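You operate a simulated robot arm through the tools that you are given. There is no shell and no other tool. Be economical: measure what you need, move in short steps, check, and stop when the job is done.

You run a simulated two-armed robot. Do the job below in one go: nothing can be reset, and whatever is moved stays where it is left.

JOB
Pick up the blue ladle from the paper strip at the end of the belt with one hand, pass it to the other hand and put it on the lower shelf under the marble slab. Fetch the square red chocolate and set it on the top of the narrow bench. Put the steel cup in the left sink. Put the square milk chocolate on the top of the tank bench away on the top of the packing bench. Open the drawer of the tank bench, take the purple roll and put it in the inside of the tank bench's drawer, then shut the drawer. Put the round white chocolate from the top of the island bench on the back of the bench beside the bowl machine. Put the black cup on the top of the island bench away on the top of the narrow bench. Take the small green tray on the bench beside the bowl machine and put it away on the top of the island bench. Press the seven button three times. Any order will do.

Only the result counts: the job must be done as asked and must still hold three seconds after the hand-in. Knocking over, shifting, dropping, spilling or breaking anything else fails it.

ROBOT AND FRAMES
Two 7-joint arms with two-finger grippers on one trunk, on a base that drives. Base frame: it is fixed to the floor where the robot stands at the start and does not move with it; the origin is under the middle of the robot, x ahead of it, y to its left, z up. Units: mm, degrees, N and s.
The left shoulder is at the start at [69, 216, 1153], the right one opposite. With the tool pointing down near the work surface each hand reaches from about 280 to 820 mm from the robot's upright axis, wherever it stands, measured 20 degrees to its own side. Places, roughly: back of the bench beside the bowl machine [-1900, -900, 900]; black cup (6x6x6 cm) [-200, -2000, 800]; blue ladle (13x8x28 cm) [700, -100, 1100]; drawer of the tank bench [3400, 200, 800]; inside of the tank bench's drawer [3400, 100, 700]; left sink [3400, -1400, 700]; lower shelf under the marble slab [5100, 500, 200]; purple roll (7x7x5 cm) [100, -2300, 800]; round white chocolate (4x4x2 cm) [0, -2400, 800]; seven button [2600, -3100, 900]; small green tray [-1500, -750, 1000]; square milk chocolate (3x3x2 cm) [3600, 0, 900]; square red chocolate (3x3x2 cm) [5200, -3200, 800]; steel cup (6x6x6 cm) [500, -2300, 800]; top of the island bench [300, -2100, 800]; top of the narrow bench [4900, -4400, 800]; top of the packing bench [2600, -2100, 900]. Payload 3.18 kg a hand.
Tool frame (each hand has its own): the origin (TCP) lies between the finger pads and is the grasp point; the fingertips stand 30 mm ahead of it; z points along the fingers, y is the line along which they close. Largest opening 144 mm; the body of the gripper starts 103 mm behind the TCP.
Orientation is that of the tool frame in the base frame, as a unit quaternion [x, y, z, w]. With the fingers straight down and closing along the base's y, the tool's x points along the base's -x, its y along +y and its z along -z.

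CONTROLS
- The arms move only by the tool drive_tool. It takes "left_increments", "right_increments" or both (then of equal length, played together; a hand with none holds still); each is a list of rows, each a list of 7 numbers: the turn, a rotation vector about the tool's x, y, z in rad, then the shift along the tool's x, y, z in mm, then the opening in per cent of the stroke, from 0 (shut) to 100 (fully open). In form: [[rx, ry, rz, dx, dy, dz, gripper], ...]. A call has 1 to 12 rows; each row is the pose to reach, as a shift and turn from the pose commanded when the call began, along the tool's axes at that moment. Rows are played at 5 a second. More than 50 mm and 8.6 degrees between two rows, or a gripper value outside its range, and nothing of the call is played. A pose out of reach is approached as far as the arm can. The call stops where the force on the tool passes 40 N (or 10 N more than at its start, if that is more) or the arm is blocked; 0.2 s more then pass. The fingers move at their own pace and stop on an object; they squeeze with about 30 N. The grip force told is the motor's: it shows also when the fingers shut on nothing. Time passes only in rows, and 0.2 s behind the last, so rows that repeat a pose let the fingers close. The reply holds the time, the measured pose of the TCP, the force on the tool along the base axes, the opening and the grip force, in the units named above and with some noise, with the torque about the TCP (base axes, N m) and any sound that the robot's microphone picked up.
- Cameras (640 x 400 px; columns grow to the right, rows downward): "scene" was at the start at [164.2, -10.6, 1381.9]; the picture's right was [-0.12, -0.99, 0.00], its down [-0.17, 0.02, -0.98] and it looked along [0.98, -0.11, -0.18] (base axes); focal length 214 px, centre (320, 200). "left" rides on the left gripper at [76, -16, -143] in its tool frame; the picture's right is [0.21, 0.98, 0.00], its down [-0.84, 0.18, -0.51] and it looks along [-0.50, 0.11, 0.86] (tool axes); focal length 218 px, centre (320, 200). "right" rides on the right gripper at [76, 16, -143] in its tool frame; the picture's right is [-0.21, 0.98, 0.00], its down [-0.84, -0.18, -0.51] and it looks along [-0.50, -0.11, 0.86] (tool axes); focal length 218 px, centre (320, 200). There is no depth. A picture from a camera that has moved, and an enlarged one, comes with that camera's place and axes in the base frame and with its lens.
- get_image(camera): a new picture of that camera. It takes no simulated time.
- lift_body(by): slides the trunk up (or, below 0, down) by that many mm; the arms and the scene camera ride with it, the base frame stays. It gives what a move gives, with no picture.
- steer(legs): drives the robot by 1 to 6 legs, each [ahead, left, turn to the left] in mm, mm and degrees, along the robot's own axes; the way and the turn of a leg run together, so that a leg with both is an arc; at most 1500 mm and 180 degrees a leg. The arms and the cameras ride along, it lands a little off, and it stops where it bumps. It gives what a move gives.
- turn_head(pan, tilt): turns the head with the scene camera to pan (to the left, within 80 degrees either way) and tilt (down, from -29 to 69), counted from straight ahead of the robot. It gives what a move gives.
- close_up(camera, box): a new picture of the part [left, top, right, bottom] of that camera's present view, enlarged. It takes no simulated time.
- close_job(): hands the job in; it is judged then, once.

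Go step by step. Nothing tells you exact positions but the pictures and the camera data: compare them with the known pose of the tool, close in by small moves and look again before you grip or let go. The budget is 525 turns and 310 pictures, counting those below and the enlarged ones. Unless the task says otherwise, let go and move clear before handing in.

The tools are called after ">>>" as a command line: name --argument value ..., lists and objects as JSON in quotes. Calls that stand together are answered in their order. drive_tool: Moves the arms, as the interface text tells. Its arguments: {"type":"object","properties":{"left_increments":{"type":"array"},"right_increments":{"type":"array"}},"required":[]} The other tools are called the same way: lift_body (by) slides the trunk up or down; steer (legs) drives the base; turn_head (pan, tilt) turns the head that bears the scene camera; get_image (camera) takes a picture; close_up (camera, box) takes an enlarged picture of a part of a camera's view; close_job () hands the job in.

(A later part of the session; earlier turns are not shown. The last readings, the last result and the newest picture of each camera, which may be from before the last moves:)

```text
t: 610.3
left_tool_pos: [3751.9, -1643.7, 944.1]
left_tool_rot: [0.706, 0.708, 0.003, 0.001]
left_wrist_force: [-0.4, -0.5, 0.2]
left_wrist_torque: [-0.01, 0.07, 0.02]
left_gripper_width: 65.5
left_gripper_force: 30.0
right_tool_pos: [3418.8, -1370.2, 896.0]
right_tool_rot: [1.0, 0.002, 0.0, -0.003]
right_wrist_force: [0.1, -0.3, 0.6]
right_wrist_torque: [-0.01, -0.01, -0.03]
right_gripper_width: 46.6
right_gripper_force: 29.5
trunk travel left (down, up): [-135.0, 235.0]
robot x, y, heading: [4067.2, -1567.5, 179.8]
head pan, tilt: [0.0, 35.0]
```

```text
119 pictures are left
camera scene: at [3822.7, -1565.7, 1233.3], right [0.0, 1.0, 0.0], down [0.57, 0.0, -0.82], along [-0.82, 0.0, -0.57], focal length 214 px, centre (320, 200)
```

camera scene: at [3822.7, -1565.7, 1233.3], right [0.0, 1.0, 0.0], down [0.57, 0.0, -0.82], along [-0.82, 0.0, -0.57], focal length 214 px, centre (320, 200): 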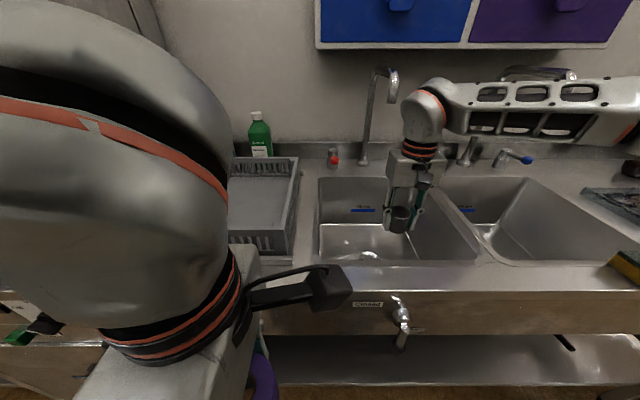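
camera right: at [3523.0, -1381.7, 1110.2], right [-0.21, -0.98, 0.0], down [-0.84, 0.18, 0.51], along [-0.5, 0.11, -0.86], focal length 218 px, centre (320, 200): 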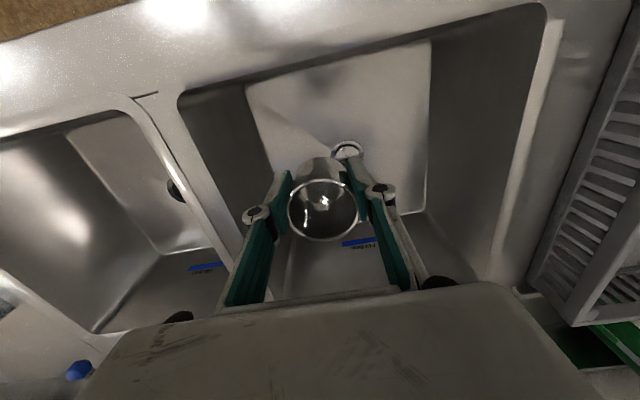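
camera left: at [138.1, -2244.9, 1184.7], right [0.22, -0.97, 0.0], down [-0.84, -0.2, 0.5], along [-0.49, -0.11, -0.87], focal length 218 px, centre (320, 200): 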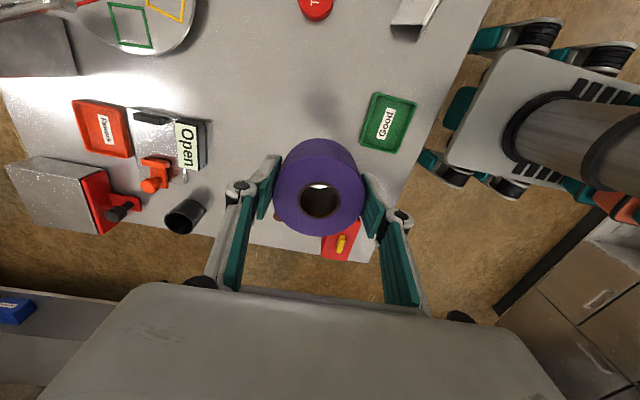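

Good. Lowering the cup into the basin.

>>> drive_tool --right_increments '[[0, 0, 0, -7, 0, 35, 20], [0, 0, 0, -14, -3, 70, 20], [0, 0, 0, -14, -5, 105, 20], [0, 0, 0, -14, -5, 135, 20]]'

>>> get_image --camera "right"

>>> close_up --camera "scene" --box '[300, 100, 500, 280]'

```text
t: 611.3
left_tool_pos: [3751.4, -1643.8, 942.6]
left_tool_rot: [0.705, 0.709, 0.005, 0.002]
left_wrist_force: [-1.4, 0.2, -0.7]
left_wrist_torque: [-0.04, 0.0, -0.03]
left_gripper_width: 65.3
left_gripper_force: 30.0
right_tool_pos: [3405.8, -1361.5, 757.7]
right_tool_rot: [1.0, 0.003, 0.003, -0.003]
right_wrist_force: [0.4, -0.9, -0.3]
right_wrist_torque: [0.0, 0.01, 0.0]
right_gripper_width: 46.6
right_gripper_force: 30.0
trunk travel left (down, up): [-135.0, 235.0]
robot x, y, heading: [4071.5, -1565.2, 180.0]
head pan, tilt: [0.0, 35.0]
```

```text
118 pictures are left
camera right: at [3483.0, -1379.1, 900.7], right [-0.2, -0.98, -0.01], down [-0.85, 0.17, 0.5], along [-0.49, 0.11, -0.86], focal length 218 px, centre (320, 200)
```

right: 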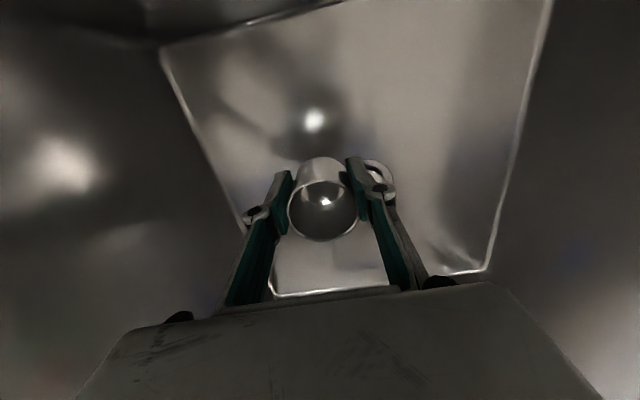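

```text
2.22 times, centred on (400, 190) of scene
camera zoom: at [3820.4, -1565.4, 1232.3], right [0.0, 1.0, 0.0], down [0.57, 0.0, -0.82], along [-0.82, 0.0, -0.57], focal length 477 px, centre (142, 222)
```

zoom: 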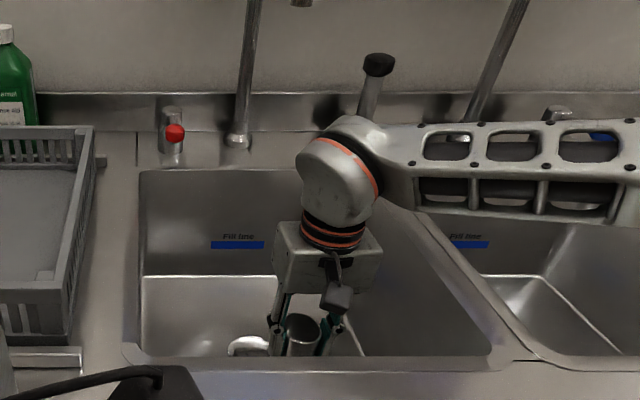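

>>> drive_tool --right_increments '[[0, 0, 0, 0, 0, 15, 20], [0, 0, 0, 0, 0, 28, 20], [0, 0, 0, 0, 0, 38, 20], [0, 0, 0, 0, 0, 44, 20], [0, 0, 0, 0, 0, 49, 20], [0, 0, 0, 0, 0, 54, 20], [0, 0, 0, 0, 0, 59, 20], [0, 0, 0, 0, 0, 64, 20], [0, 0, 0, 0, 0, 69, 20]]'

>>> get_image --camera "right"

```text
t: 613.3
left_tool_pos: [3753.6, -1642.1, 943.6]
left_tool_rot: [0.706, 0.708, 0.003, 0.001]
left_wrist_force: [0.4, -0.3, -0.8]
left_wrist_torque: [0.01, -0.03, 0.02]
left_gripper_width: 65.2
left_gripper_force: 29.9
right_tool_pos: [3401.6, -1364.9, 701.8]
right_tool_rot: [1.0, 0.0, -0.004, 0.0]
right_wrist_force: [7.3, 2.0, 31.9]
right_wrist_torque: [0.13, -0.21, -0.14]
right_gripper_width: 47.0
right_gripper_force: 30.0
trunk travel left (down, up): [-135.0, 235.0]
robot x, y, heading: [4063.4, -1564.7, 179.8]
head pan, tilt: [0.0, 35.0]
stopped in row 9 (right hand): the force on the tool passed its limit at 44 N (the readings are from after the stop); the commanded pose is now the measured one
```

```text
116 pictures are left
camera right: at [3480.9, -1382.2, 843.5], right [-0.21, -0.98, 0.0], down [-0.84, 0.18, 0.52], along [-0.5, 0.11, -0.86], focal length 218 px, centre (320, 200)
```

right: 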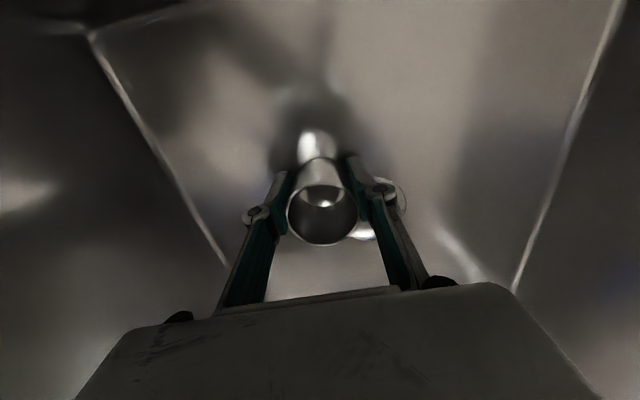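

Cup on the basin floor at the expected height. Releasing gently and rising.

>>> drive_tool --right_increments '[[0, 0, 0, 0, 0, -2, 20], [0, 0, 0, 0, 0, -2, 42], [0, 0, 0, 0, 0, -2, 50], [0, 0, 0, 0, 0, -2, 50], [0, 0, 0, 0, 0, -20, 50], [0, 0, 0, 0, 0, -60, 50], [0, 0, 0, 0, 0, -100, 50], [0, 0, 0, 0, 0, -145, 50], [0, 0, 0, 0, 0, -190, 50], [0, 0, 0, 0, 0, -235, 50]]'

>>> get_image --camera "right"

```text
t: 615.5
left_tool_pos: [3753.5, -1642.5, 942.5]
left_tool_rot: [0.706, 0.709, 0.005, 0.001]
left_wrist_force: [0.2, -0.3, -0.8]
left_wrist_torque: [0.01, 0.05, 0.0]
left_gripper_width: 65.3
left_gripper_force: 30.0
right_tool_pos: [3405.7, -1367.1, 930.4]
right_tool_rot: [1.0, 0.002, -0.001, -0.002]
right_wrist_force: [1.1, 0.3, -0.6]
right_wrist_torque: [0.02, 0.02, 0.03]
right_gripper_width: 71.9
right_gripper_force: 0.0
trunk travel left (down, up): [-135.0, 235.0]
robot x, y, heading: [4067.3, -1567.4, 179.8]
head pan, tilt: [0.0, 35.0]
```

```text
115 pictures are left
camera right: at [3483.6, -1385.1, 1072.9], right [-0.2, -0.98, 0.0], down [-0.84, 0.17, 0.51], along [-0.5, 0.11, -0.86], focal length 218 px, centre (320, 200)
```

right: 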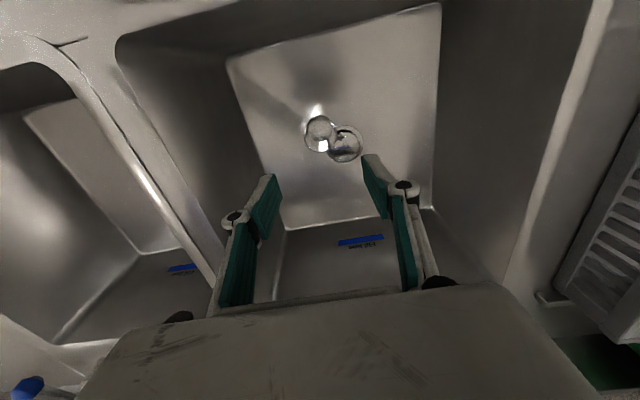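

The steel cup stands in the left sink. Now to the drawer: raise, back off, drive up to the tank bench's front.

>>> lift_body --by 100

>>> drive_tool --right_increments '[[0, 0, 0, 40, 0, 0, 30], [0, 0, 0, 85, 0, 0, 30], [0, 0, 0, 130, 0, 0, 30], [0, 0, 0, 160, 0, -10, 30]]'

>>> steer --legs '[[-190, 0, 0], [0, -1400, 0], [0, -1050, 0]]'

>>> get_image --camera "scene"

```text
t: 616.8
left_tool_pos: [3752.3, -1643.3, 1042.8]
left_tool_rot: [0.706, 0.708, 0.005, 0.003]
left_wrist_force: [-0.8, 0.6, -1.5]
left_wrist_torque: [-0.01, -0.01, -0.04]
left_gripper_width: 65.4
left_gripper_force: 29.5
right_tool_pos: [3402.2, -1364.6, 1027.8]
right_tool_rot: [1.0, 0.001, 0.001, -0.002]
right_wrist_force: [-0.4, -0.3, 0.0]
right_wrist_torque: [-0.03, -0.01, 0.03]
right_gripper_width: 72.0
right_gripper_force: 0.1
trunk travel left (down, up): [-235.0, 135.0]
robot x, y, heading: [4067.1, -1568.9, 180.0]
head pan, tilt: [0.0, 35.0]
```

```text
t: 617.8
left_tool_pos: [3750.6, -1642.9, 1042.6]
left_tool_rot: [0.706, 0.708, 0.004, 0.002]
left_wrist_force: [-0.1, 0.6, -1.2]
left_wrist_torque: [0.0, -0.02, -0.01]
left_gripper_width: 64.9
left_gripper_force: 29.5
right_tool_pos: [3563.6, -1362.4, 1041.6]
right_tool_rot: [1.0, 0.002, -0.002, -0.001]
right_wrist_force: [1.0, -0.5, 1.0]
right_wrist_torque: [-0.02, 0.02, 0.0]
right_gripper_width: 43.2
right_gripper_force: 0.0
trunk travel left (down, up): [-235.0, 135.0]
robot x, y, heading: [4068.1, -1566.0, 179.9]
head pan, tilt: [0.0, 35.0]
```

```text
t: 641.0
left_tool_pos: [3882.1, 840.0, 1042.7]
left_tool_rot: [0.687, 0.726, 0.005, 0.002]
left_wrist_force: [0.8, -0.8, -1.5]
left_wrist_torque: [0.02, -0.02, 0.0]
left_gripper_width: 62.9
left_gripper_force: 30.3
right_tool_pos: [3677.7, 1109.5, 1039.5]
right_tool_rot: [1.0, 0.027, 0.0, -0.002]
right_wrist_force: [-0.1, -0.3, 0.0]
right_wrist_torque: [-0.01, 0.0, 0.0]
right_gripper_width: 43.5
right_gripper_force: 0.1
trunk travel left (down, up): [-235.0, 135.0]
robot x, y, heading: [4191.7, 933.4, -177.0]
head pan, tilt: [0.0, 35.0]
```

```text
114 pictures are left
camera scene: at [4036.4, 925.8, 1341.9], right [-0.05, 1.0, 0.0], down [0.57, 0.03, -0.82], along [-0.82, -0.04, -0.57], focal length 214 px, centre (320, 200)
```

scene: 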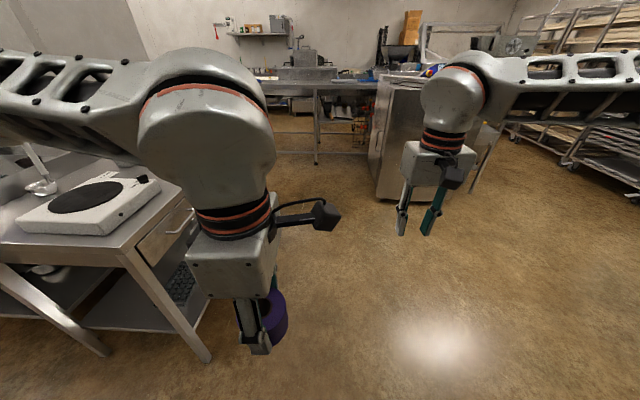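

Turning to face the bench and moving in front of the drawer.

>>> steer --legs '[[0, 0, 87], [0, -640, 0]]'

>>> turn_head --pan -10 --tilt 35

>>> get_image --camera "scene"

```text
t: 650.9
left_tool_pos: [3612.6, 615.1, 1043.8]
left_tool_rot: [-0.001, 1.0, 0.005, -0.002]
left_wrist_force: [0.5, -0.1, -1.6]
left_wrist_torque: [0.01, 0.0, 0.03]
left_gripper_width: 62.5
left_gripper_force: 29.8
right_tool_pos: [3334.4, 427.6, 1040.3]
right_tool_rot: [0.706, 0.708, -0.002, -0.001]
right_wrist_force: [-0.4, 0.0, -0.9]
right_wrist_torque: [0.01, -0.02, -0.01]
right_gripper_width: 43.0
right_gripper_force: 0.1
trunk travel left (down, up): [-235.0, 135.0]
robot x, y, heading: [3538.1, 928.4, -90.4]
head pan, tilt: [0.0, 35.0]
```

```text
t: 651.6
left_tool_pos: [3612.9, 616.4, 1042.6]
left_tool_rot: [-0.002, 1.0, 0.005, -0.002]
left_wrist_force: [-0.4, 0.0, -1.5]
left_wrist_torque: [-0.02, 0.01, -0.02]
left_gripper_width: 62.4
left_gripper_force: 29.9
right_tool_pos: [3334.4, 427.1, 1041.1]
right_tool_rot: [0.706, 0.708, -0.002, -0.001]
right_wrist_force: [0.7, 0.7, 0.5]
right_wrist_torque: [0.0, -0.01, 0.0]
right_gripper_width: 43.2
right_gripper_force: 0.0
trunk travel left (down, up): [-235.0, 135.0]
robot x, y, heading: [3535.3, 932.1, -90.2]
head pan, tilt: [-10.0, 35.0]
```

```text
113 pictures are left
camera scene: at [3523.3, 774.9, 1341.9], right [-0.98, 0.18, 0.0], down [0.1, 0.56, -0.82], along [-0.14, -0.81, -0.57], focal length 214 px, centre (320, 200)
```

scene: 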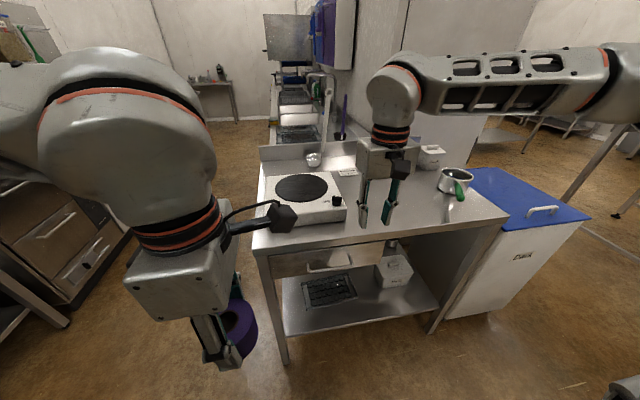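

>>> close_up --camera "scene" --box '[250, 220, 430, 310]'

>>> get_image --camera "right"

```text
3.56 times, centred on (340, 265) of scene
camera zoom: at [3523.3, 774.9, 1341.9], right [-0.98, 0.18, 0.0], down [0.1, 0.56, -0.82], along [-0.14, -0.81, -0.57], focal length 763 px, centre (249, -31)
```

zoom: 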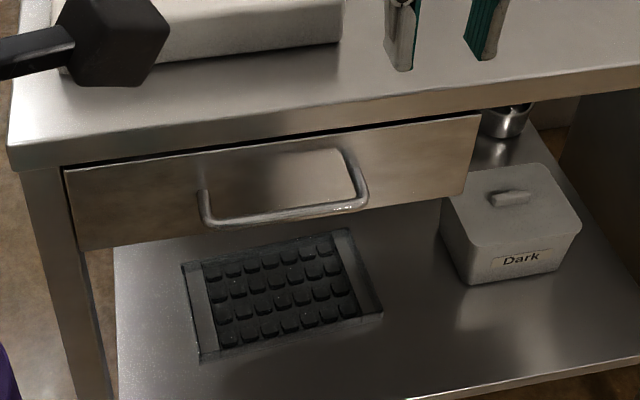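

```text
111 pictures are left
camera right: at [3351.8, 503.2, 1183.4], right [0.98, -0.21, 0.0], down [-0.18, -0.84, 0.51], along [-0.11, -0.5, -0.86], focal length 218 px, centre (320, 200)
```

right: 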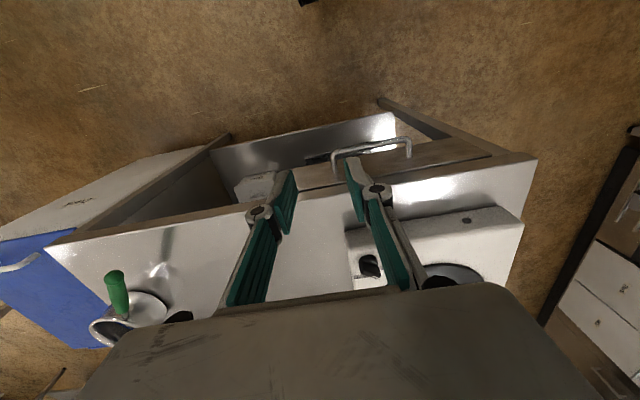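

The handle bar is at about (3420,362,785), horizontal, protruding ~45 mm. I'll back off 200 mm and rotate the right hand to point forward with the fingers closing vertically.

>>> steer --legs '[[-210, 0, 0]]'

>>> drive_tool --right_increments '[[-0.0863, -0.0863, 0.0863, -10, 6, 18, 50], [-0.1726, -0.1726, 0.1726, -21, 12, 36, 50], [-0.2589, -0.2589, 0.2589, -31, 18, 55, 50], [-0.3452, -0.3452, 0.3452, -42, 25, 73, 50], [-0.4315, -0.4315, 0.4315, -52, 31, 91, 50], [-0.5178, -0.5178, 0.5178, -63, 37, 110, 50], [-0.6041, -0.6041, 0.6041, -73, 43, 128, 50]]'

>>> get_image --camera "scene"

```text
t: 653.3
left_tool_pos: [3614.3, 828.0, 1042.9]
left_tool_rot: [-0.001, 1.0, 0.004, -0.002]
left_wrist_force: [-1.3, -0.7, -0.9]
left_wrist_torque: [-0.01, 0.01, -0.03]
left_gripper_width: 62.4
left_gripper_force: 29.7
right_tool_pos: [3331.4, 641.5, 1039.7]
right_tool_rot: [0.709, 0.706, -0.003, 0.0]
right_wrist_force: [-0.8, 0.3, -0.3]
right_wrist_torque: [-0.02, -0.01, 0.0]
right_gripper_width: 43.0
right_gripper_force: 0.0
trunk travel left (down, up): [-235.0, 135.0]
robot x, y, heading: [3537.6, 1143.2, -90.4]
head pan, tilt: [-10.0, 35.0]
```

```text
t: 654.9
left_tool_pos: [3613.6, 829.3, 1041.9]
left_tool_rot: [0.0, 1.0, 0.005, -0.002]
left_wrist_force: [1.1, 0.1, -0.4]
left_wrist_torque: [0.02, 0.0, -0.01]
left_gripper_width: 62.3
left_gripper_force: 29.9
right_tool_pos: [3378.9, 565.1, 915.7]
right_tool_rot: [0.817, 0.407, -0.001, 0.408]
right_wrist_force: [0.7, 0.4, -0.2]
right_wrist_torque: [0.02, 0.0, 0.02]
right_gripper_width: 71.7
right_gripper_force: 0.0
trunk travel left (down, up): [-235.0, 135.0]
robot x, y, heading: [3540.4, 1142.2, -90.3]
head pan, tilt: [-10.0, 35.0]
```

```text
110 pictures are left
camera scene: at [3523.5, 986.9, 1341.8], right [-0.98, 0.18, 0.0], down [0.1, 0.56, -0.82], along [-0.15, -0.81, -0.57], focal length 214 px, centre (320, 200)
```

scene: 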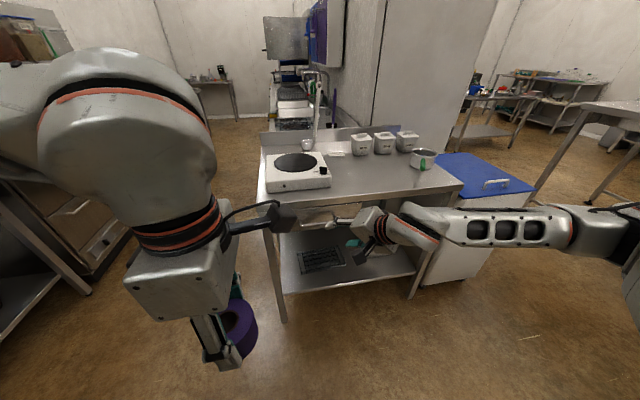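

>>> drive_tool --right_increments '[[-0.0863, -0.0863, 0.0863, 2, -4, 22, 50], [-0.1726, -0.1726, 0.1726, 4, -9, 45, 50], [-0.2589, -0.2589, 0.2589, 6, -13, 67, 50], [-0.3452, -0.3452, 0.3452, 9, -18, 90, 50], [-0.4315, -0.4315, 0.4315, 11, -22, 112, 50], [-0.5178, -0.5178, 0.5178, 13, -27, 135, 50], [-0.6041, -0.6041, 0.6041, 15, -31, 157, 50]]'

>>> get_image --camera "right"

>>> get_image --camera "scene"

```text
t: 656.5
left_tool_pos: [3613.9, 826.4, 1043.4]
left_tool_rot: [-0.001, 1.0, 0.005, -0.001]
left_wrist_force: [0.3, -0.6, -1.5]
left_wrist_torque: [-0.02, -0.03, 0.03]
left_gripper_width: 62.3
left_gripper_force: 29.9
right_tool_pos: [3345.9, 565.0, 893.0]
right_tool_rot: [0.811, 0.372, 0.044, 0.45]
right_wrist_force: [0.4, -0.8, 0.3]
right_wrist_torque: [-0.01, 0.02, 0.02]
right_gripper_width: 72.1
right_gripper_force: 0.0
right hand out of reach, approached as far as the arm can: row 1, 2, 3, 4, 5, 6, 7
trunk travel left (down, up): [-235.0, 135.0]
robot x, y, heading: [3538.5, 1144.0, -90.6]
head pan, tilt: [-10.0, 35.0]
```

```text
109 pictures are left
camera right: at [3352.9, 707.7, 969.4], right [0.4, -0.44, 0.8], down [-0.91, -0.13, 0.38], along [-0.06, -0.89, -0.46], focal length 218 px, centre (320, 200)
```

right: 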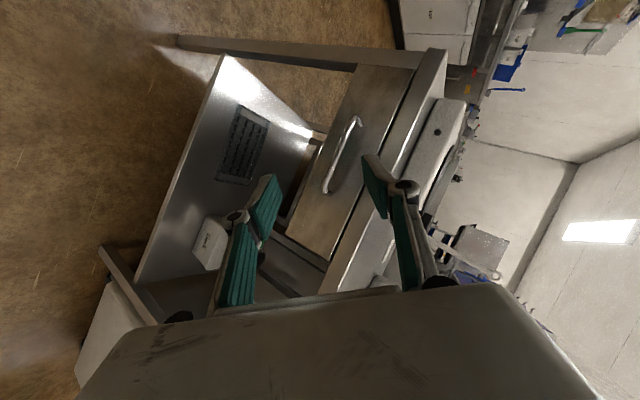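

```text
108 pictures are left
camera scene: at [3523.5, 987.3, 1341.9], right [-0.98, 0.18, 0.0], down [0.1, 0.56, -0.82], along [-0.15, -0.81, -0.57], focal length 214 px, centre (320, 200)
```

scene: 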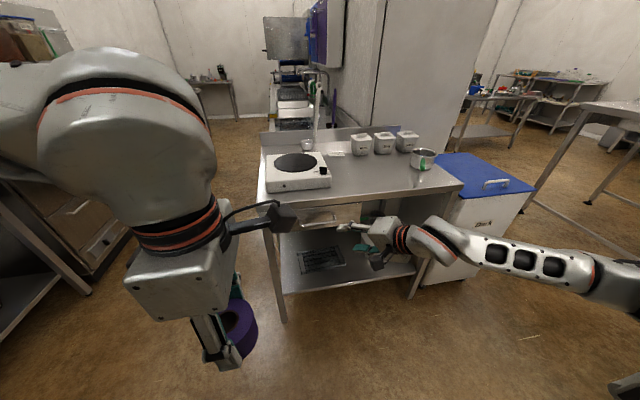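

The wrist can't roll that far. Better: keep the hand tool-down, closed fingers, and hook them into the gap behind the bar, then pull. Returning to tool-down.

>>> drive_tool --right_increments '[[0.092, 0.076, -0.082, -4, 19, 4, 30], [0.185, 0.152, -0.164, -9, 38, 8, 20], [0.277, 0.228, -0.246, -13, 58, 12, 10], [0.369, 0.304, -0.328, -18, 77, 16, 0], [0.462, 0.38, -0.41, -22, 96, 20, 0], [0.554, 0.456, -0.492, -27, 115, 25, 0], [0.647, 0.532, -0.574, -31, 135, 29, 0], [0.739, 0.608, -0.657, -36, 154, 33, 0]]'

>>> steer --legs '[[80, 0, 0.4]]'

>>> get_image --camera "right"

>>> close_up --camera "scene" --box '[250, 170, 430, 300]'

```text
t: 658.3
left_tool_pos: [3616.4, 827.8, 1042.6]
left_tool_rot: [-0.001, 1.0, 0.005, -0.003]
left_wrist_force: [-0.5, -0.6, -1.5]
left_wrist_torque: [-0.02, 0.06, -0.01]
left_gripper_width: 62.1
left_gripper_force: 30.3
right_tool_pos: [3425.6, 467.4, 1004.3]
right_tool_rot: [0.705, 0.709, 0.0, 0.0]
right_wrist_force: [0.3, -0.3, 0.3]
right_wrist_torque: [0.01, 0.01, 0.01]
right_gripper_width: 0.0
right_gripper_force: 30.0
trunk travel left (down, up): [-235.0, 135.0]
robot x, y, heading: [3542.9, 1146.2, -90.4]
head pan, tilt: [-10.0, 35.0]
```

```text
t: 659.4
left_tool_pos: [3616.3, 745.9, 1043.4]
left_tool_rot: [-0.003, 1.0, 0.005, -0.002]
left_wrist_force: [0.2, -0.2, -0.9]
left_wrist_torque: [0.04, 0.02, -0.01]
left_gripper_width: 61.9
left_gripper_force: 30.0
right_tool_pos: [3429.0, 385.4, 1003.8]
right_tool_rot: [0.703, 0.711, 0.001, 0.0]
right_wrist_force: [1.2, 0.1, -0.7]
right_wrist_torque: [0.04, -0.01, 0.01]
right_gripper_width: 0.4
right_gripper_force: 30.1
trunk travel left (down, up): [-235.0, 135.0]
robot x, y, heading: [3538.7, 1067.2, -90.0]
head pan, tilt: [-10.0, 35.0]
```

```text
107 pictures are left
camera right: at [3444.9, 462.0, 1146.6], right [0.98, -0.2, 0.0], down [-0.17, -0.84, 0.51], along [-0.1, -0.5, -0.86], focal length 218 px, centre (320, 200)
```

right: 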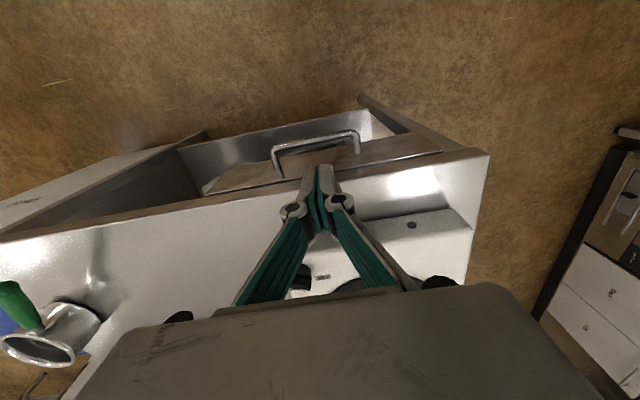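

```text
3.08 times, centred on (340, 235) of scene
camera zoom: at [3524.6, 905.4, 1341.9], right [-0.98, 0.17, 0.0], down [0.1, 0.57, -0.82], along [-0.14, -0.81, -0.57], focal length 660 px, centre (258, 92)
```

zoom: 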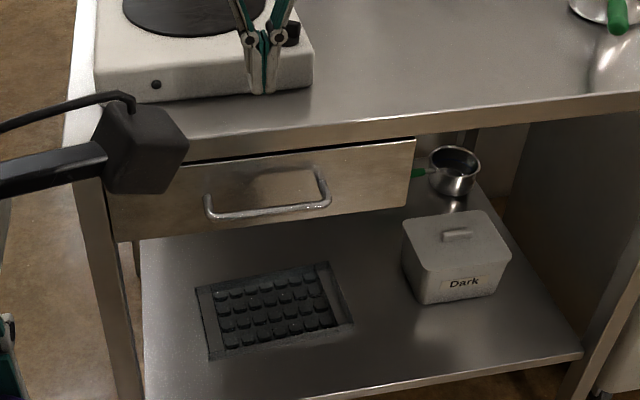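

>>> close_up --camera "right" --box '[240, 110, 400, 220]'

```text
3.64 times, centred on (320, 165) of right
camera zoom: at [3444.9, 462.0, 1146.6], right [0.98, -0.2, 0.0], down [-0.17, -0.84, 0.51], along [-0.1, -0.5, -0.86], focal length 794 px, centre (320, 327)
```

zoom: 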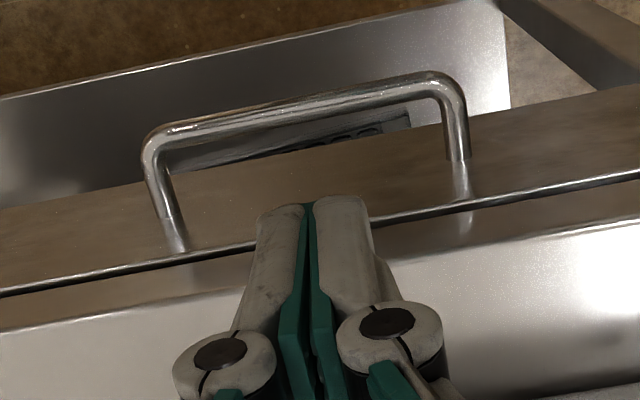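

Gap behind the bar is about 37 mm (y 326–363) and the bench edge is at y≈331. I'll tilt the hand 8° and descend into the gap at y≈347.

>>> drive_tool --right_increments '[[0, -0.07, 0, -12, -6, 0, 0], [0, -0.14, 0, -24, -12, 0, 0], [0, -0.14, 0, -36, -12, 20, 0], [0, -0.14, 0, -36, -12, 60, 0], [0, -0.14, 0, -36, -12, 95, 0]]'

>>> close_up --camera "right" --box '[240, 110, 400, 220]'

>>> close_up --camera "scene" --box '[270, 170, 390, 260]'

```text
t: 660.6
left_tool_pos: [3615.2, 747.0, 1041.7]
left_tool_rot: [-0.004, 1.0, 0.006, -0.003]
left_wrist_force: [-0.2, 0.9, -0.7]
left_wrist_torque: [0.0, -0.02, 0.04]
left_gripper_width: 62.2
left_gripper_force: 29.7
right_tool_pos: [3417.6, 349.8, 909.3]
right_tool_rot: [0.701, 0.709, -0.048, 0.05]
right_wrist_force: [0.3, 0.1, 0.1]
right_wrist_torque: [0.0, -0.04, -0.02]
right_gripper_width: 0.0
right_gripper_force: 30.4
trunk travel left (down, up): [-235.0, 135.0]
robot x, y, heading: [3539.1, 1063.2, -89.9]
head pan, tilt: [-10.0, 35.0]
```

```text
3.64 times, centred on (320, 165) of right
camera zoom: at [3434.0, 444.6, 1039.7], right [0.98, -0.2, 0.03], down [-0.17, -0.77, 0.62], along [-0.1, -0.61, -0.78], focal length 794 px, centre (320, 327)
```

zoom: 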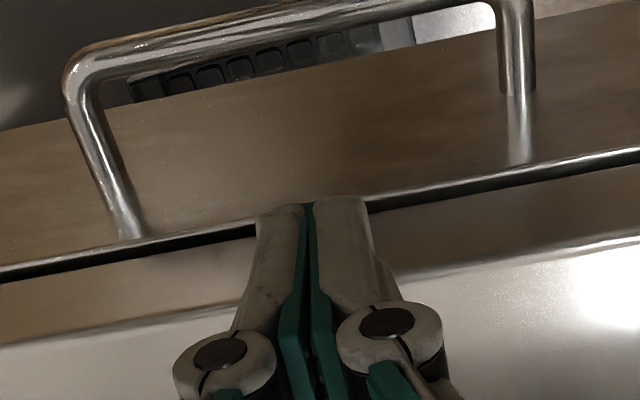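

```text
4.44 times, centred on (330, 215) of scene
camera zoom: at [3524.5, 905.7, 1341.8], right [-0.98, 0.17, 0.0], down [0.1, 0.57, -0.82], along [-0.14, -0.81, -0.57], focal length 953 px, centre (276, 133)
```

zoom: 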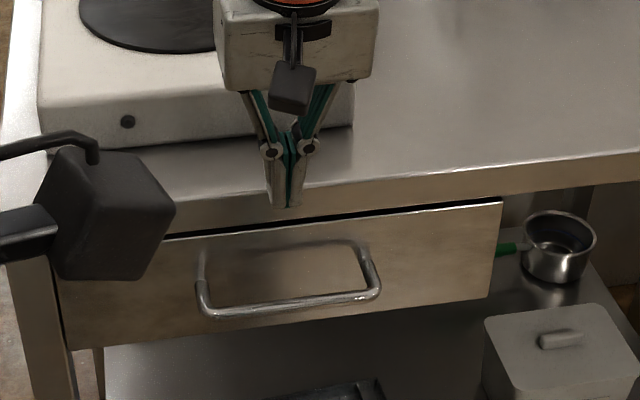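

>>> drive_tool --right_increments '[[0, 0, 0, 4, 0, 35, 0], [0, 0, 0, 8, 0, 70, 0], [0, 0, 0, 11, 0, 92, 0], [0, 0, 0, 13, 0, 111, 0]]'

>>> close_up --camera "right" --box '[240, 110, 400, 220]'

>>> close_up --camera "scene" --box '[270, 170, 390, 260]'

```text
t: 661.6
left_tool_pos: [3617.1, 747.3, 1041.9]
left_tool_rot: [-0.004, 1.0, 0.005, -0.002]
left_wrist_force: [0.7, 0.4, -0.9]
left_wrist_torque: [-0.01, 0.01, -0.01]
left_gripper_width: 62.1
left_gripper_force: 30.9
right_tool_pos: [3416.0, 350.0, 795.6]
right_tool_rot: [0.702, 0.709, -0.048, 0.05]
right_wrist_force: [0.4, 5.6, -1.0]
right_wrist_torque: [0.16, -0.03, -0.02]
right_gripper_width: 0.0
right_gripper_force: 29.6
trunk travel left (down, up): [-235.0, 135.0]
robot x, y, heading: [3538.8, 1065.2, -89.8]
head pan, tilt: [-10.0, 35.0]
```

```text
3.64 times, centred on (320, 165) of right
camera zoom: at [3432.5, 444.3, 927.2], right [0.98, -0.2, 0.03], down [-0.17, -0.77, 0.62], along [-0.1, -0.61, -0.79], focal length 794 px, centre (320, 327)
```

zoom: 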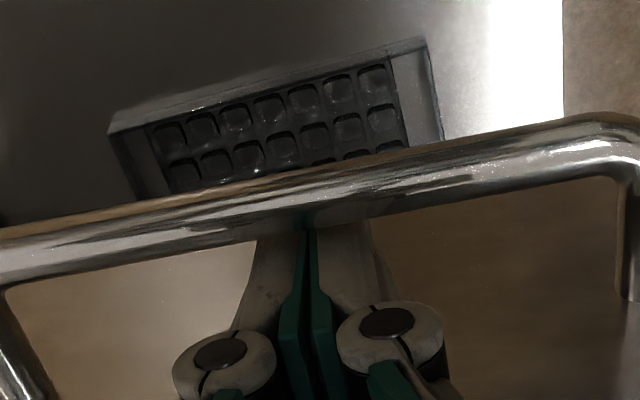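

```text
4.44 times, centred on (330, 215) of scene
camera zoom: at [3524.5, 906.5, 1341.8], right [-0.98, 0.17, 0.0], down [0.1, 0.56, -0.82], along [-0.14, -0.81, -0.57], focal length 953 px, centre (276, 133)
```

zoom: 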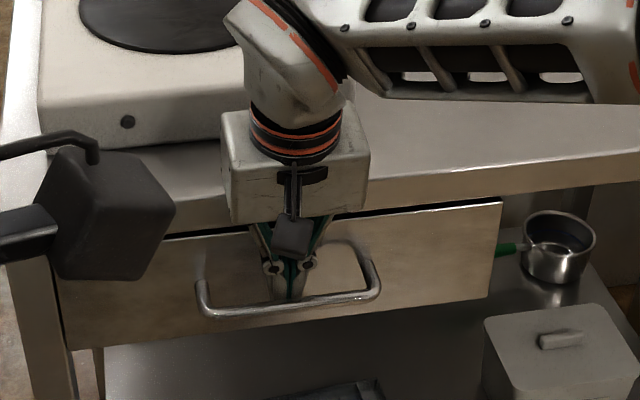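

The fingertips are hooked behind the bar. Pulling the drawer out by arm.

>>> drive_tool --right_increments '[[0, 0, 0, 15, 0, -2, 0], [0, 0, 0, 30, 0, -4, 0], [0, 0, 0, 50, 0, -7, 0], [0, 0, 0, 70, 0, -10, 0], [0, 0, 0, 90, 0, -12, 0], [0, 0, 0, 110, 0, -15, 0]]'

>>> close_up --camera "scene" --box '[250, 170, 430, 310]'

```text
t: 663.0
left_tool_pos: [3617.3, 748.3, 1042.4]
left_tool_rot: [-0.003, 1.0, 0.006, -0.001]
left_wrist_force: [-1.5, -0.2, -0.2]
left_wrist_torque: [0.02, -0.03, 0.0]
left_gripper_width: 62.2
left_gripper_force: 30.1
right_tool_pos: [3417.7, 460.1, 794.7]
right_tool_rot: [0.702, 0.709, -0.047, 0.049]
right_wrist_force: [0.0, 1.8, 0.3]
right_wrist_torque: [0.04, 0.04, -0.01]
right_gripper_width: 0.1
right_gripper_force: 30.2
trunk travel left (down, up): [-235.0, 135.0]
robot x, y, heading: [3537.4, 1064.9, -90.1]
head pan, tilt: [-10.0, 35.0]
```

```text
2.86 times, centred on (340, 240) of scene
camera zoom: at [3524.5, 906.8, 1342.0], right [-0.98, 0.17, 0.0], down [0.1, 0.56, -0.82], along [-0.14, -0.81, -0.57], focal length 613 px, centre (263, 86)
```

zoom: 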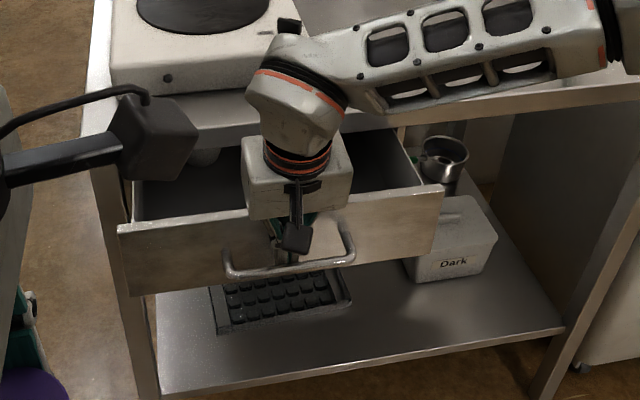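

The drawer slides out well. Pulling further.

>>> drive_tool --right_increments '[[0, 0, 0, 20, 0, -3, 0], [0, 0, 0, 40, 0, -6, 0], [0, 0, 0, 60, 0, -8, 0], [0, 0, 0, 80, 0, -11, 0], [0, 0, 0, 100, 0, -14, 0], [0, 0, 0, 120, 0, -17, 0]]'

>>> close_up --camera "scene" --box '[230, 150, 430, 310]'

```text
t: 664.4
left_tool_pos: [3615.9, 747.3, 1043.8]
left_tool_rot: [-0.003, 1.0, 0.004, -0.001]
left_wrist_force: [1.1, -0.6, -1.2]
left_wrist_torque: [-0.01, -0.02, -0.03]
left_gripper_width: 61.9
left_gripper_force: 29.9
right_tool_pos: [3414.6, 581.0, 795.2]
right_tool_rot: [0.702, 0.709, -0.049, 0.049]
right_wrist_force: [-1.0, 2.0, 1.0]
right_wrist_torque: [0.05, -0.02, 0.02]
right_gripper_width: 0.0
right_gripper_force: 30.4
trunk travel left (down, up): [-235.0, 135.0]
robot x, y, heading: [3540.9, 1064.5, -90.1]
head pan, tilt: [-10.0, 35.0]
```

```text
2.50 times, centred on (330, 230) of scene
camera zoom: at [3524.5, 906.8, 1342.0], right [-0.98, 0.17, 0.0], down [0.1, 0.56, -0.82], along [-0.14, -0.81, -0.57], focal length 536 px, centre (295, 125)
```

zoom: 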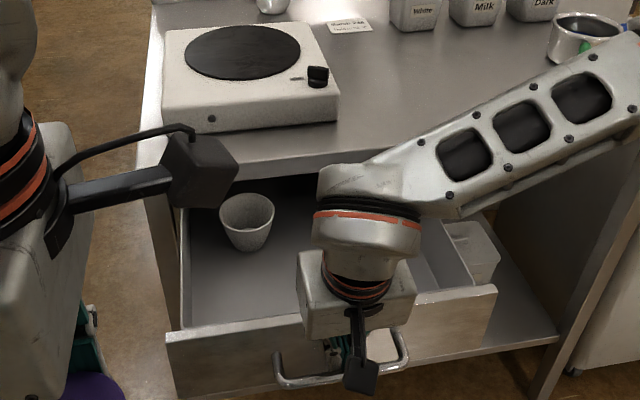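

The drawer is about 230 mm open, with a cup at its back-left. I'll raise the right hand straight out of the handle and move it aside.

>>> drive_tool --right_increments '[[0, 0, 0, -6, 0, -40, 0], [0, 0, 0, -11, 0, -80, 0], [0, 0, 0, -17, 0, -120, 0], [0, 0, 0, -22, 0, -160, 0], [0, 0, 0, -22, -40, -190, 0], [0, 0, 0, -22, -80, -200, 0], [0, 0, 0, -10, -120, -200, 0], [0, 0, 0, 0, -160, -200, 0]]'

>>> steer --legs '[[0, -220, 0]]'

>>> get_image --camera "scene"

>>> get_image --camera "left"

```text
t: 666.2
left_tool_pos: [3615.7, 748.2, 1042.7]
left_tool_rot: [-0.003, 1.0, 0.004, -0.002]
left_wrist_force: [0.2, -0.4, -0.5]
left_wrist_torque: [-0.01, -0.01, 0.01]
left_gripper_width: 62.2
left_gripper_force: 30.1
right_tool_pos: [3254.1, 608.3, 995.6]
right_tool_rot: [0.702, 0.709, -0.049, 0.051]
right_wrist_force: [-0.7, 0.5, 0.1]
right_wrist_torque: [-0.02, -0.01, 0.04]
right_gripper_width: 0.1
right_gripper_force: 31.0
trunk travel left (down, up): [-235.0, 135.0]
robot x, y, heading: [3540.7, 1064.2, -89.9]
head pan, tilt: [-10.0, 35.0]
```

```text
t: 668.7
left_tool_pos: [3395.8, 747.4, 1043.3]
left_tool_rot: [-0.004, 1.0, 0.006, -0.002]
left_wrist_force: [-0.5, 0.3, -0.8]
left_wrist_torque: [0.04, 0.02, -0.01]
left_gripper_width: 62.1
left_gripper_force: 30.2
right_tool_pos: [3034.2, 605.4, 996.1]
right_tool_rot: [0.701, 0.71, -0.048, 0.051]
right_wrist_force: [-0.1, -0.4, -0.1]
right_wrist_torque: [-0.03, 0.0, 0.02]
right_gripper_width: 0.1
right_gripper_force: 30.6
trunk travel left (down, up): [-235.0, 135.0]
robot x, y, heading: [3318.6, 1065.0, -90.0]
head pan, tilt: [-10.0, 35.0]
```

```text
98 pictures are left
camera scene: at [3303.4, 906.0, 1341.9], right [-0.99, 0.17, 0.0], down [0.1, 0.57, -0.82], along [-0.14, -0.81, -0.57], focal length 214 px, centre (320, 200)
```

scene: 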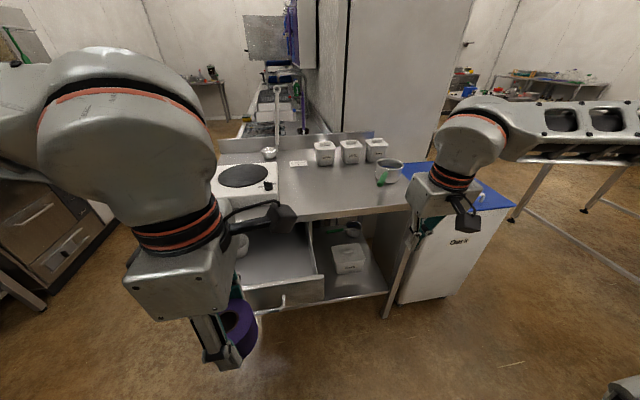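

```text
97 pictures are left
camera left: at [3319.0, 728.6, 1186.0], right [-0.22, 0.98, 0.01], down [0.84, 0.18, 0.51], along [0.49, 0.12, -0.86], focal length 218 px, centre (320, 200)
```

left: 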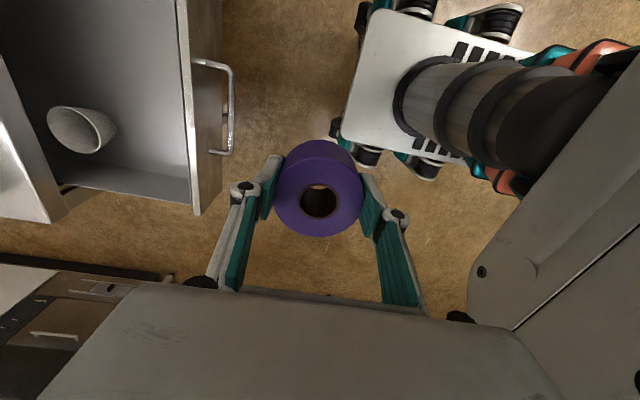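

The drawer's interior is clear at its middle. Moving forward so the roll is above (3395,455).

>>> steer --legs '[[120, 0, 0]]'

>>> drive_tool --left_increments '[[0, 0, 0, 0, -42, 0, 20], [0, 0, 0, 0, -84, 0, 20], [0, 0, 0, 0, -126, 0, 20], [0, 0, 0, 0, -168, 10, 20], [0, 0, 0, 0, -172, 45, 20], [0, 0, 0, 0, -172, 85, 20], [0, 0, 0, 0, -172, 125, 20], [0, 0, 0, 0, -172, 160, 20]]'

>>> get_image --camera "left"

>>> get_image --camera "scene"

```text
t: 670.0
left_tool_pos: [3395.7, 624.5, 1041.5]
left_tool_rot: [-0.005, 1.0, 0.005, -0.002]
left_wrist_force: [-1.1, -0.3, -1.2]
left_wrist_torque: [0.05, -0.03, 0.01]
left_gripper_width: 62.4
left_gripper_force: 29.9
right_tool_pos: [3035.5, 484.0, 994.3]
right_tool_rot: [0.701, 0.71, -0.048, 0.05]
right_wrist_force: [0.5, 0.3, -0.3]
right_wrist_torque: [0.04, 0.0, 0.01]
right_gripper_width: 0.0
right_gripper_force: 30.7
trunk travel left (down, up): [-235.0, 135.0]
robot x, y, heading: [3316.1, 939.2, -89.9]
head pan, tilt: [-10.0, 35.0]
```

```text
t: 671.8
left_tool_pos: [3395.6, 454.4, 880.3]
left_tool_rot: [-0.005, 1.0, 0.005, -0.001]
left_wrist_force: [0.5, -0.5, -0.9]
left_wrist_torque: [0.01, -0.04, 0.0]
left_gripper_width: 62.2
left_gripper_force: 30.0
right_tool_pos: [3036.0, 484.3, 994.9]
right_tool_rot: [0.701, 0.71, -0.047, 0.05]
right_wrist_force: [-0.2, -0.3, 0.3]
right_wrist_torque: [-0.01, 0.04, -0.01]
right_gripper_width: 0.2
right_gripper_force: 30.8
trunk travel left (down, up): [-235.0, 135.0]
robot x, y, heading: [3313.7, 941.7, -89.8]
head pan, tilt: [-10.0, 35.0]
```

```text
96 pictures are left
camera left: at [3320.1, 436.3, 1023.0], right [-0.22, 0.98, 0.01], down [0.84, 0.18, 0.51], along [0.49, 0.12, -0.86], focal length 218 px, centre (320, 200)
```

left: 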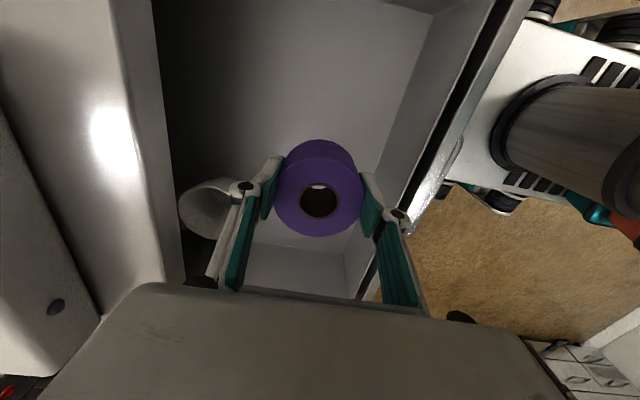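

```text
95 pictures are left
camera scene: at [3304.3, 784.3, 1341.8], right [-0.99, 0.17, 0.0], down [0.1, 0.57, -0.82], along [-0.14, -0.81, -0.57], focal length 214 px, centre (320, 200)
```

scene: 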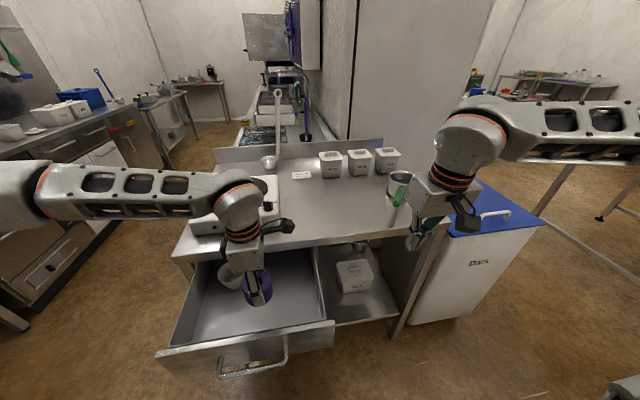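

>>> drive_tool --left_increments '[[0, 0, 0, 0, -8, 35, 20], [0, 0, 0, 0, -8, 70, 20], [0, 0, 0, 0, -8, 100, 20], [0, 0, 0, 0, -8, 110, 20], [0, 0, 0, 0, -8, 117, 20], [0, 0, 0, 0, -8, 124, 20], [0, 0, 0, 0, -8, 131, 20], [0, 0, 0, 0, -8, 138, 20]]'

>>> get_image --camera "left"

```text
t: 673.0
left_tool_pos: [3397.4, 447.4, 772.0]
left_tool_rot: [-0.006, 1.0, 0.001, -0.004]
left_wrist_force: [3.5, -0.8, 18.5]
left_wrist_torque: [-0.07, -0.28, -0.01]
left_gripper_width: 62.2
left_gripper_force: 30.0
right_tool_pos: [3036.4, 485.5, 996.6]
right_tool_rot: [0.701, 0.709, -0.049, 0.051]
right_wrist_force: [-0.1, 0.0, 0.3]
right_wrist_torque: [0.02, 0.0, 0.01]
right_gripper_width: 0.0
right_gripper_force: 30.3
trunk travel left (down, up): [-235.0, 135.0]
robot x, y, heading: [3317.9, 941.6, -89.6]
head pan, tilt: [-10.0, 35.0]
stopped in row 5 (left hand): the force on the tool passed its limit at 47 N (the readings are from after the stop); the commanded pose is now the measured one
```

```text
94 pictures are left
camera left: at [3322.4, 429.2, 914.9], right [-0.22, 0.98, 0.0], down [0.84, 0.19, 0.5], along [0.49, 0.11, -0.87], focal length 218 px, centre (320, 200)
```

left: 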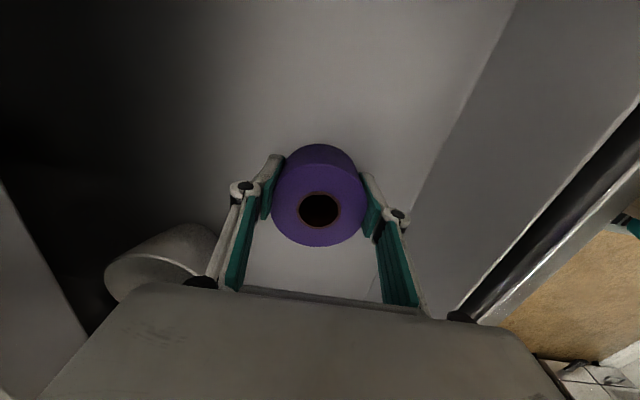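

The roll rests on the drawer floor. Releasing and rising straight up.

>>> drive_tool --left_increments '[[0, 0, 0, 0, 0, -1, 20], [0, 0, 0, 0, 0, -1, 52], [0, 0, 0, 0, 0, -1, 58], [0, 0, 0, 0, 0, -1, 58], [0, 0, 0, 0, 0, -15, 58], [0, 0, 0, 0, 0, -45, 58], [0, 0, 0, 0, 0, -90, 58], [0, 0, 0, 0, 0, -135, 58], [0, 0, 0, 0, 0, -180, 58], [0, 0, 0, 0, 0, -225, 58], [0, 0, 0, 0, 0, -260, 58]]'

>>> get_image --camera "left"

```text
t: 675.4
left_tool_pos: [3398.5, 447.4, 1028.5]
left_tool_rot: [-0.005, 1.0, 0.002, -0.005]
left_wrist_force: [0.7, 0.0, 0.5]
left_wrist_torque: [0.03, -0.01, 0.0]
left_gripper_width: 83.5
left_gripper_force: 0.1
right_tool_pos: [3036.0, 486.0, 994.8]
right_tool_rot: [0.701, 0.709, -0.049, 0.051]
right_wrist_force: [-0.2, 0.5, -0.5]
right_wrist_torque: [-0.04, -0.03, 0.01]
right_gripper_width: 0.0
right_gripper_force: 30.7
trunk travel left (down, up): [-235.0, 135.0]
robot x, y, heading: [3318.0, 941.5, -89.9]
head pan, tilt: [-10.0, 35.0]
```

```text
93 pictures are left
camera left: at [3323.1, 429.6, 1172.1], right [-0.22, 0.98, 0.01], down [0.84, 0.19, 0.5], along [0.49, 0.11, -0.86], focal length 218 px, centre (320, 200)
```

left: 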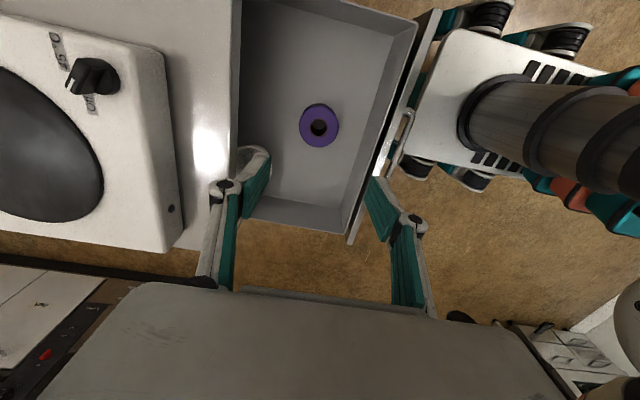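

The roll stands in the drawer. Now I'll shut it with the closed right fingers pushing the handle; repositioning first.

>>> steer --legs '[[-130, 0, 0], [0, 230, 0]]'

>>> drive_tool --right_increments '[[0, 0, 0, 20, 40, 0, 0], [0, 0, 0, 40, 80, 0, 0], [0, 0, 0, 60, 120, 0, 0], [0, 0, 0, 70, 150, 0, 0]]'

>>> get_image --camera "right"

```text
t: 678.9
left_tool_pos: [3629.7, 580.5, 1028.8]
left_tool_rot: [-0.01, 1.0, 0.003, -0.004]
left_wrist_force: [-0.3, 0.2, -0.3]
left_wrist_torque: [-0.03, 0.03, -0.01]
left_gripper_width: 83.5
left_gripper_force: 0.3
right_tool_pos: [3264.9, 615.7, 995.2]
right_tool_rot: [0.698, 0.713, -0.048, 0.051]
right_wrist_force: [-0.6, -0.3, 0.5]
right_wrist_torque: [0.02, 0.0, -0.01]
right_gripper_width: 0.0
right_gripper_force: 30.7
trunk travel left (down, up): [-235.0, 135.0]
robot x, y, heading: [3543.8, 1075.0, -89.5]
head pan, tilt: [-10.0, 35.0]
```

```text
t: 679.9
left_tool_pos: [3629.4, 580.5, 1027.2]
left_tool_rot: [-0.009, 1.0, 0.003, -0.003]
left_wrist_force: [-0.2, 0.2, -0.1]
left_wrist_torque: [0.01, 0.02, 0.01]
left_gripper_width: 83.7
left_gripper_force: 0.0
right_tool_pos: [3417.5, 686.3, 986.2]
right_tool_rot: [0.698, 0.712, -0.048, 0.05]
right_wrist_force: [0.4, 0.3, 0.7]
right_wrist_torque: [0.03, 0.02, -0.02]
right_gripper_width: 0.0
right_gripper_force: 30.6
trunk travel left (down, up): [-235.0, 135.0]
robot x, y, heading: [3544.0, 1073.2, -89.5]
head pan, tilt: [-10.0, 35.0]
```

```text
92 pictures are left
camera right: at [3432.1, 782.2, 1117.2], right [0.98, -0.19, 0.03], down [-0.17, -0.77, 0.62], along [-0.09, -0.61, -0.78], focal length 218 px, centre (320, 200)
```

right: 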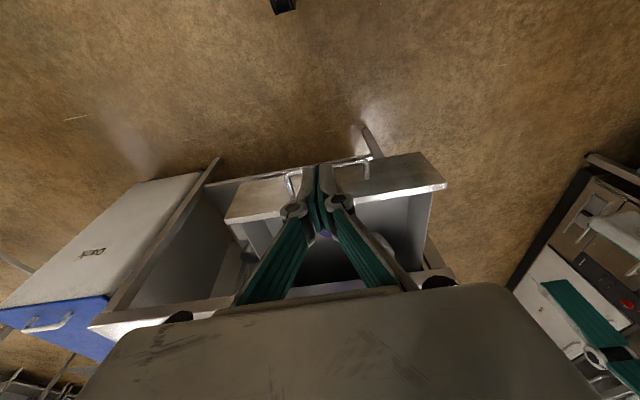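

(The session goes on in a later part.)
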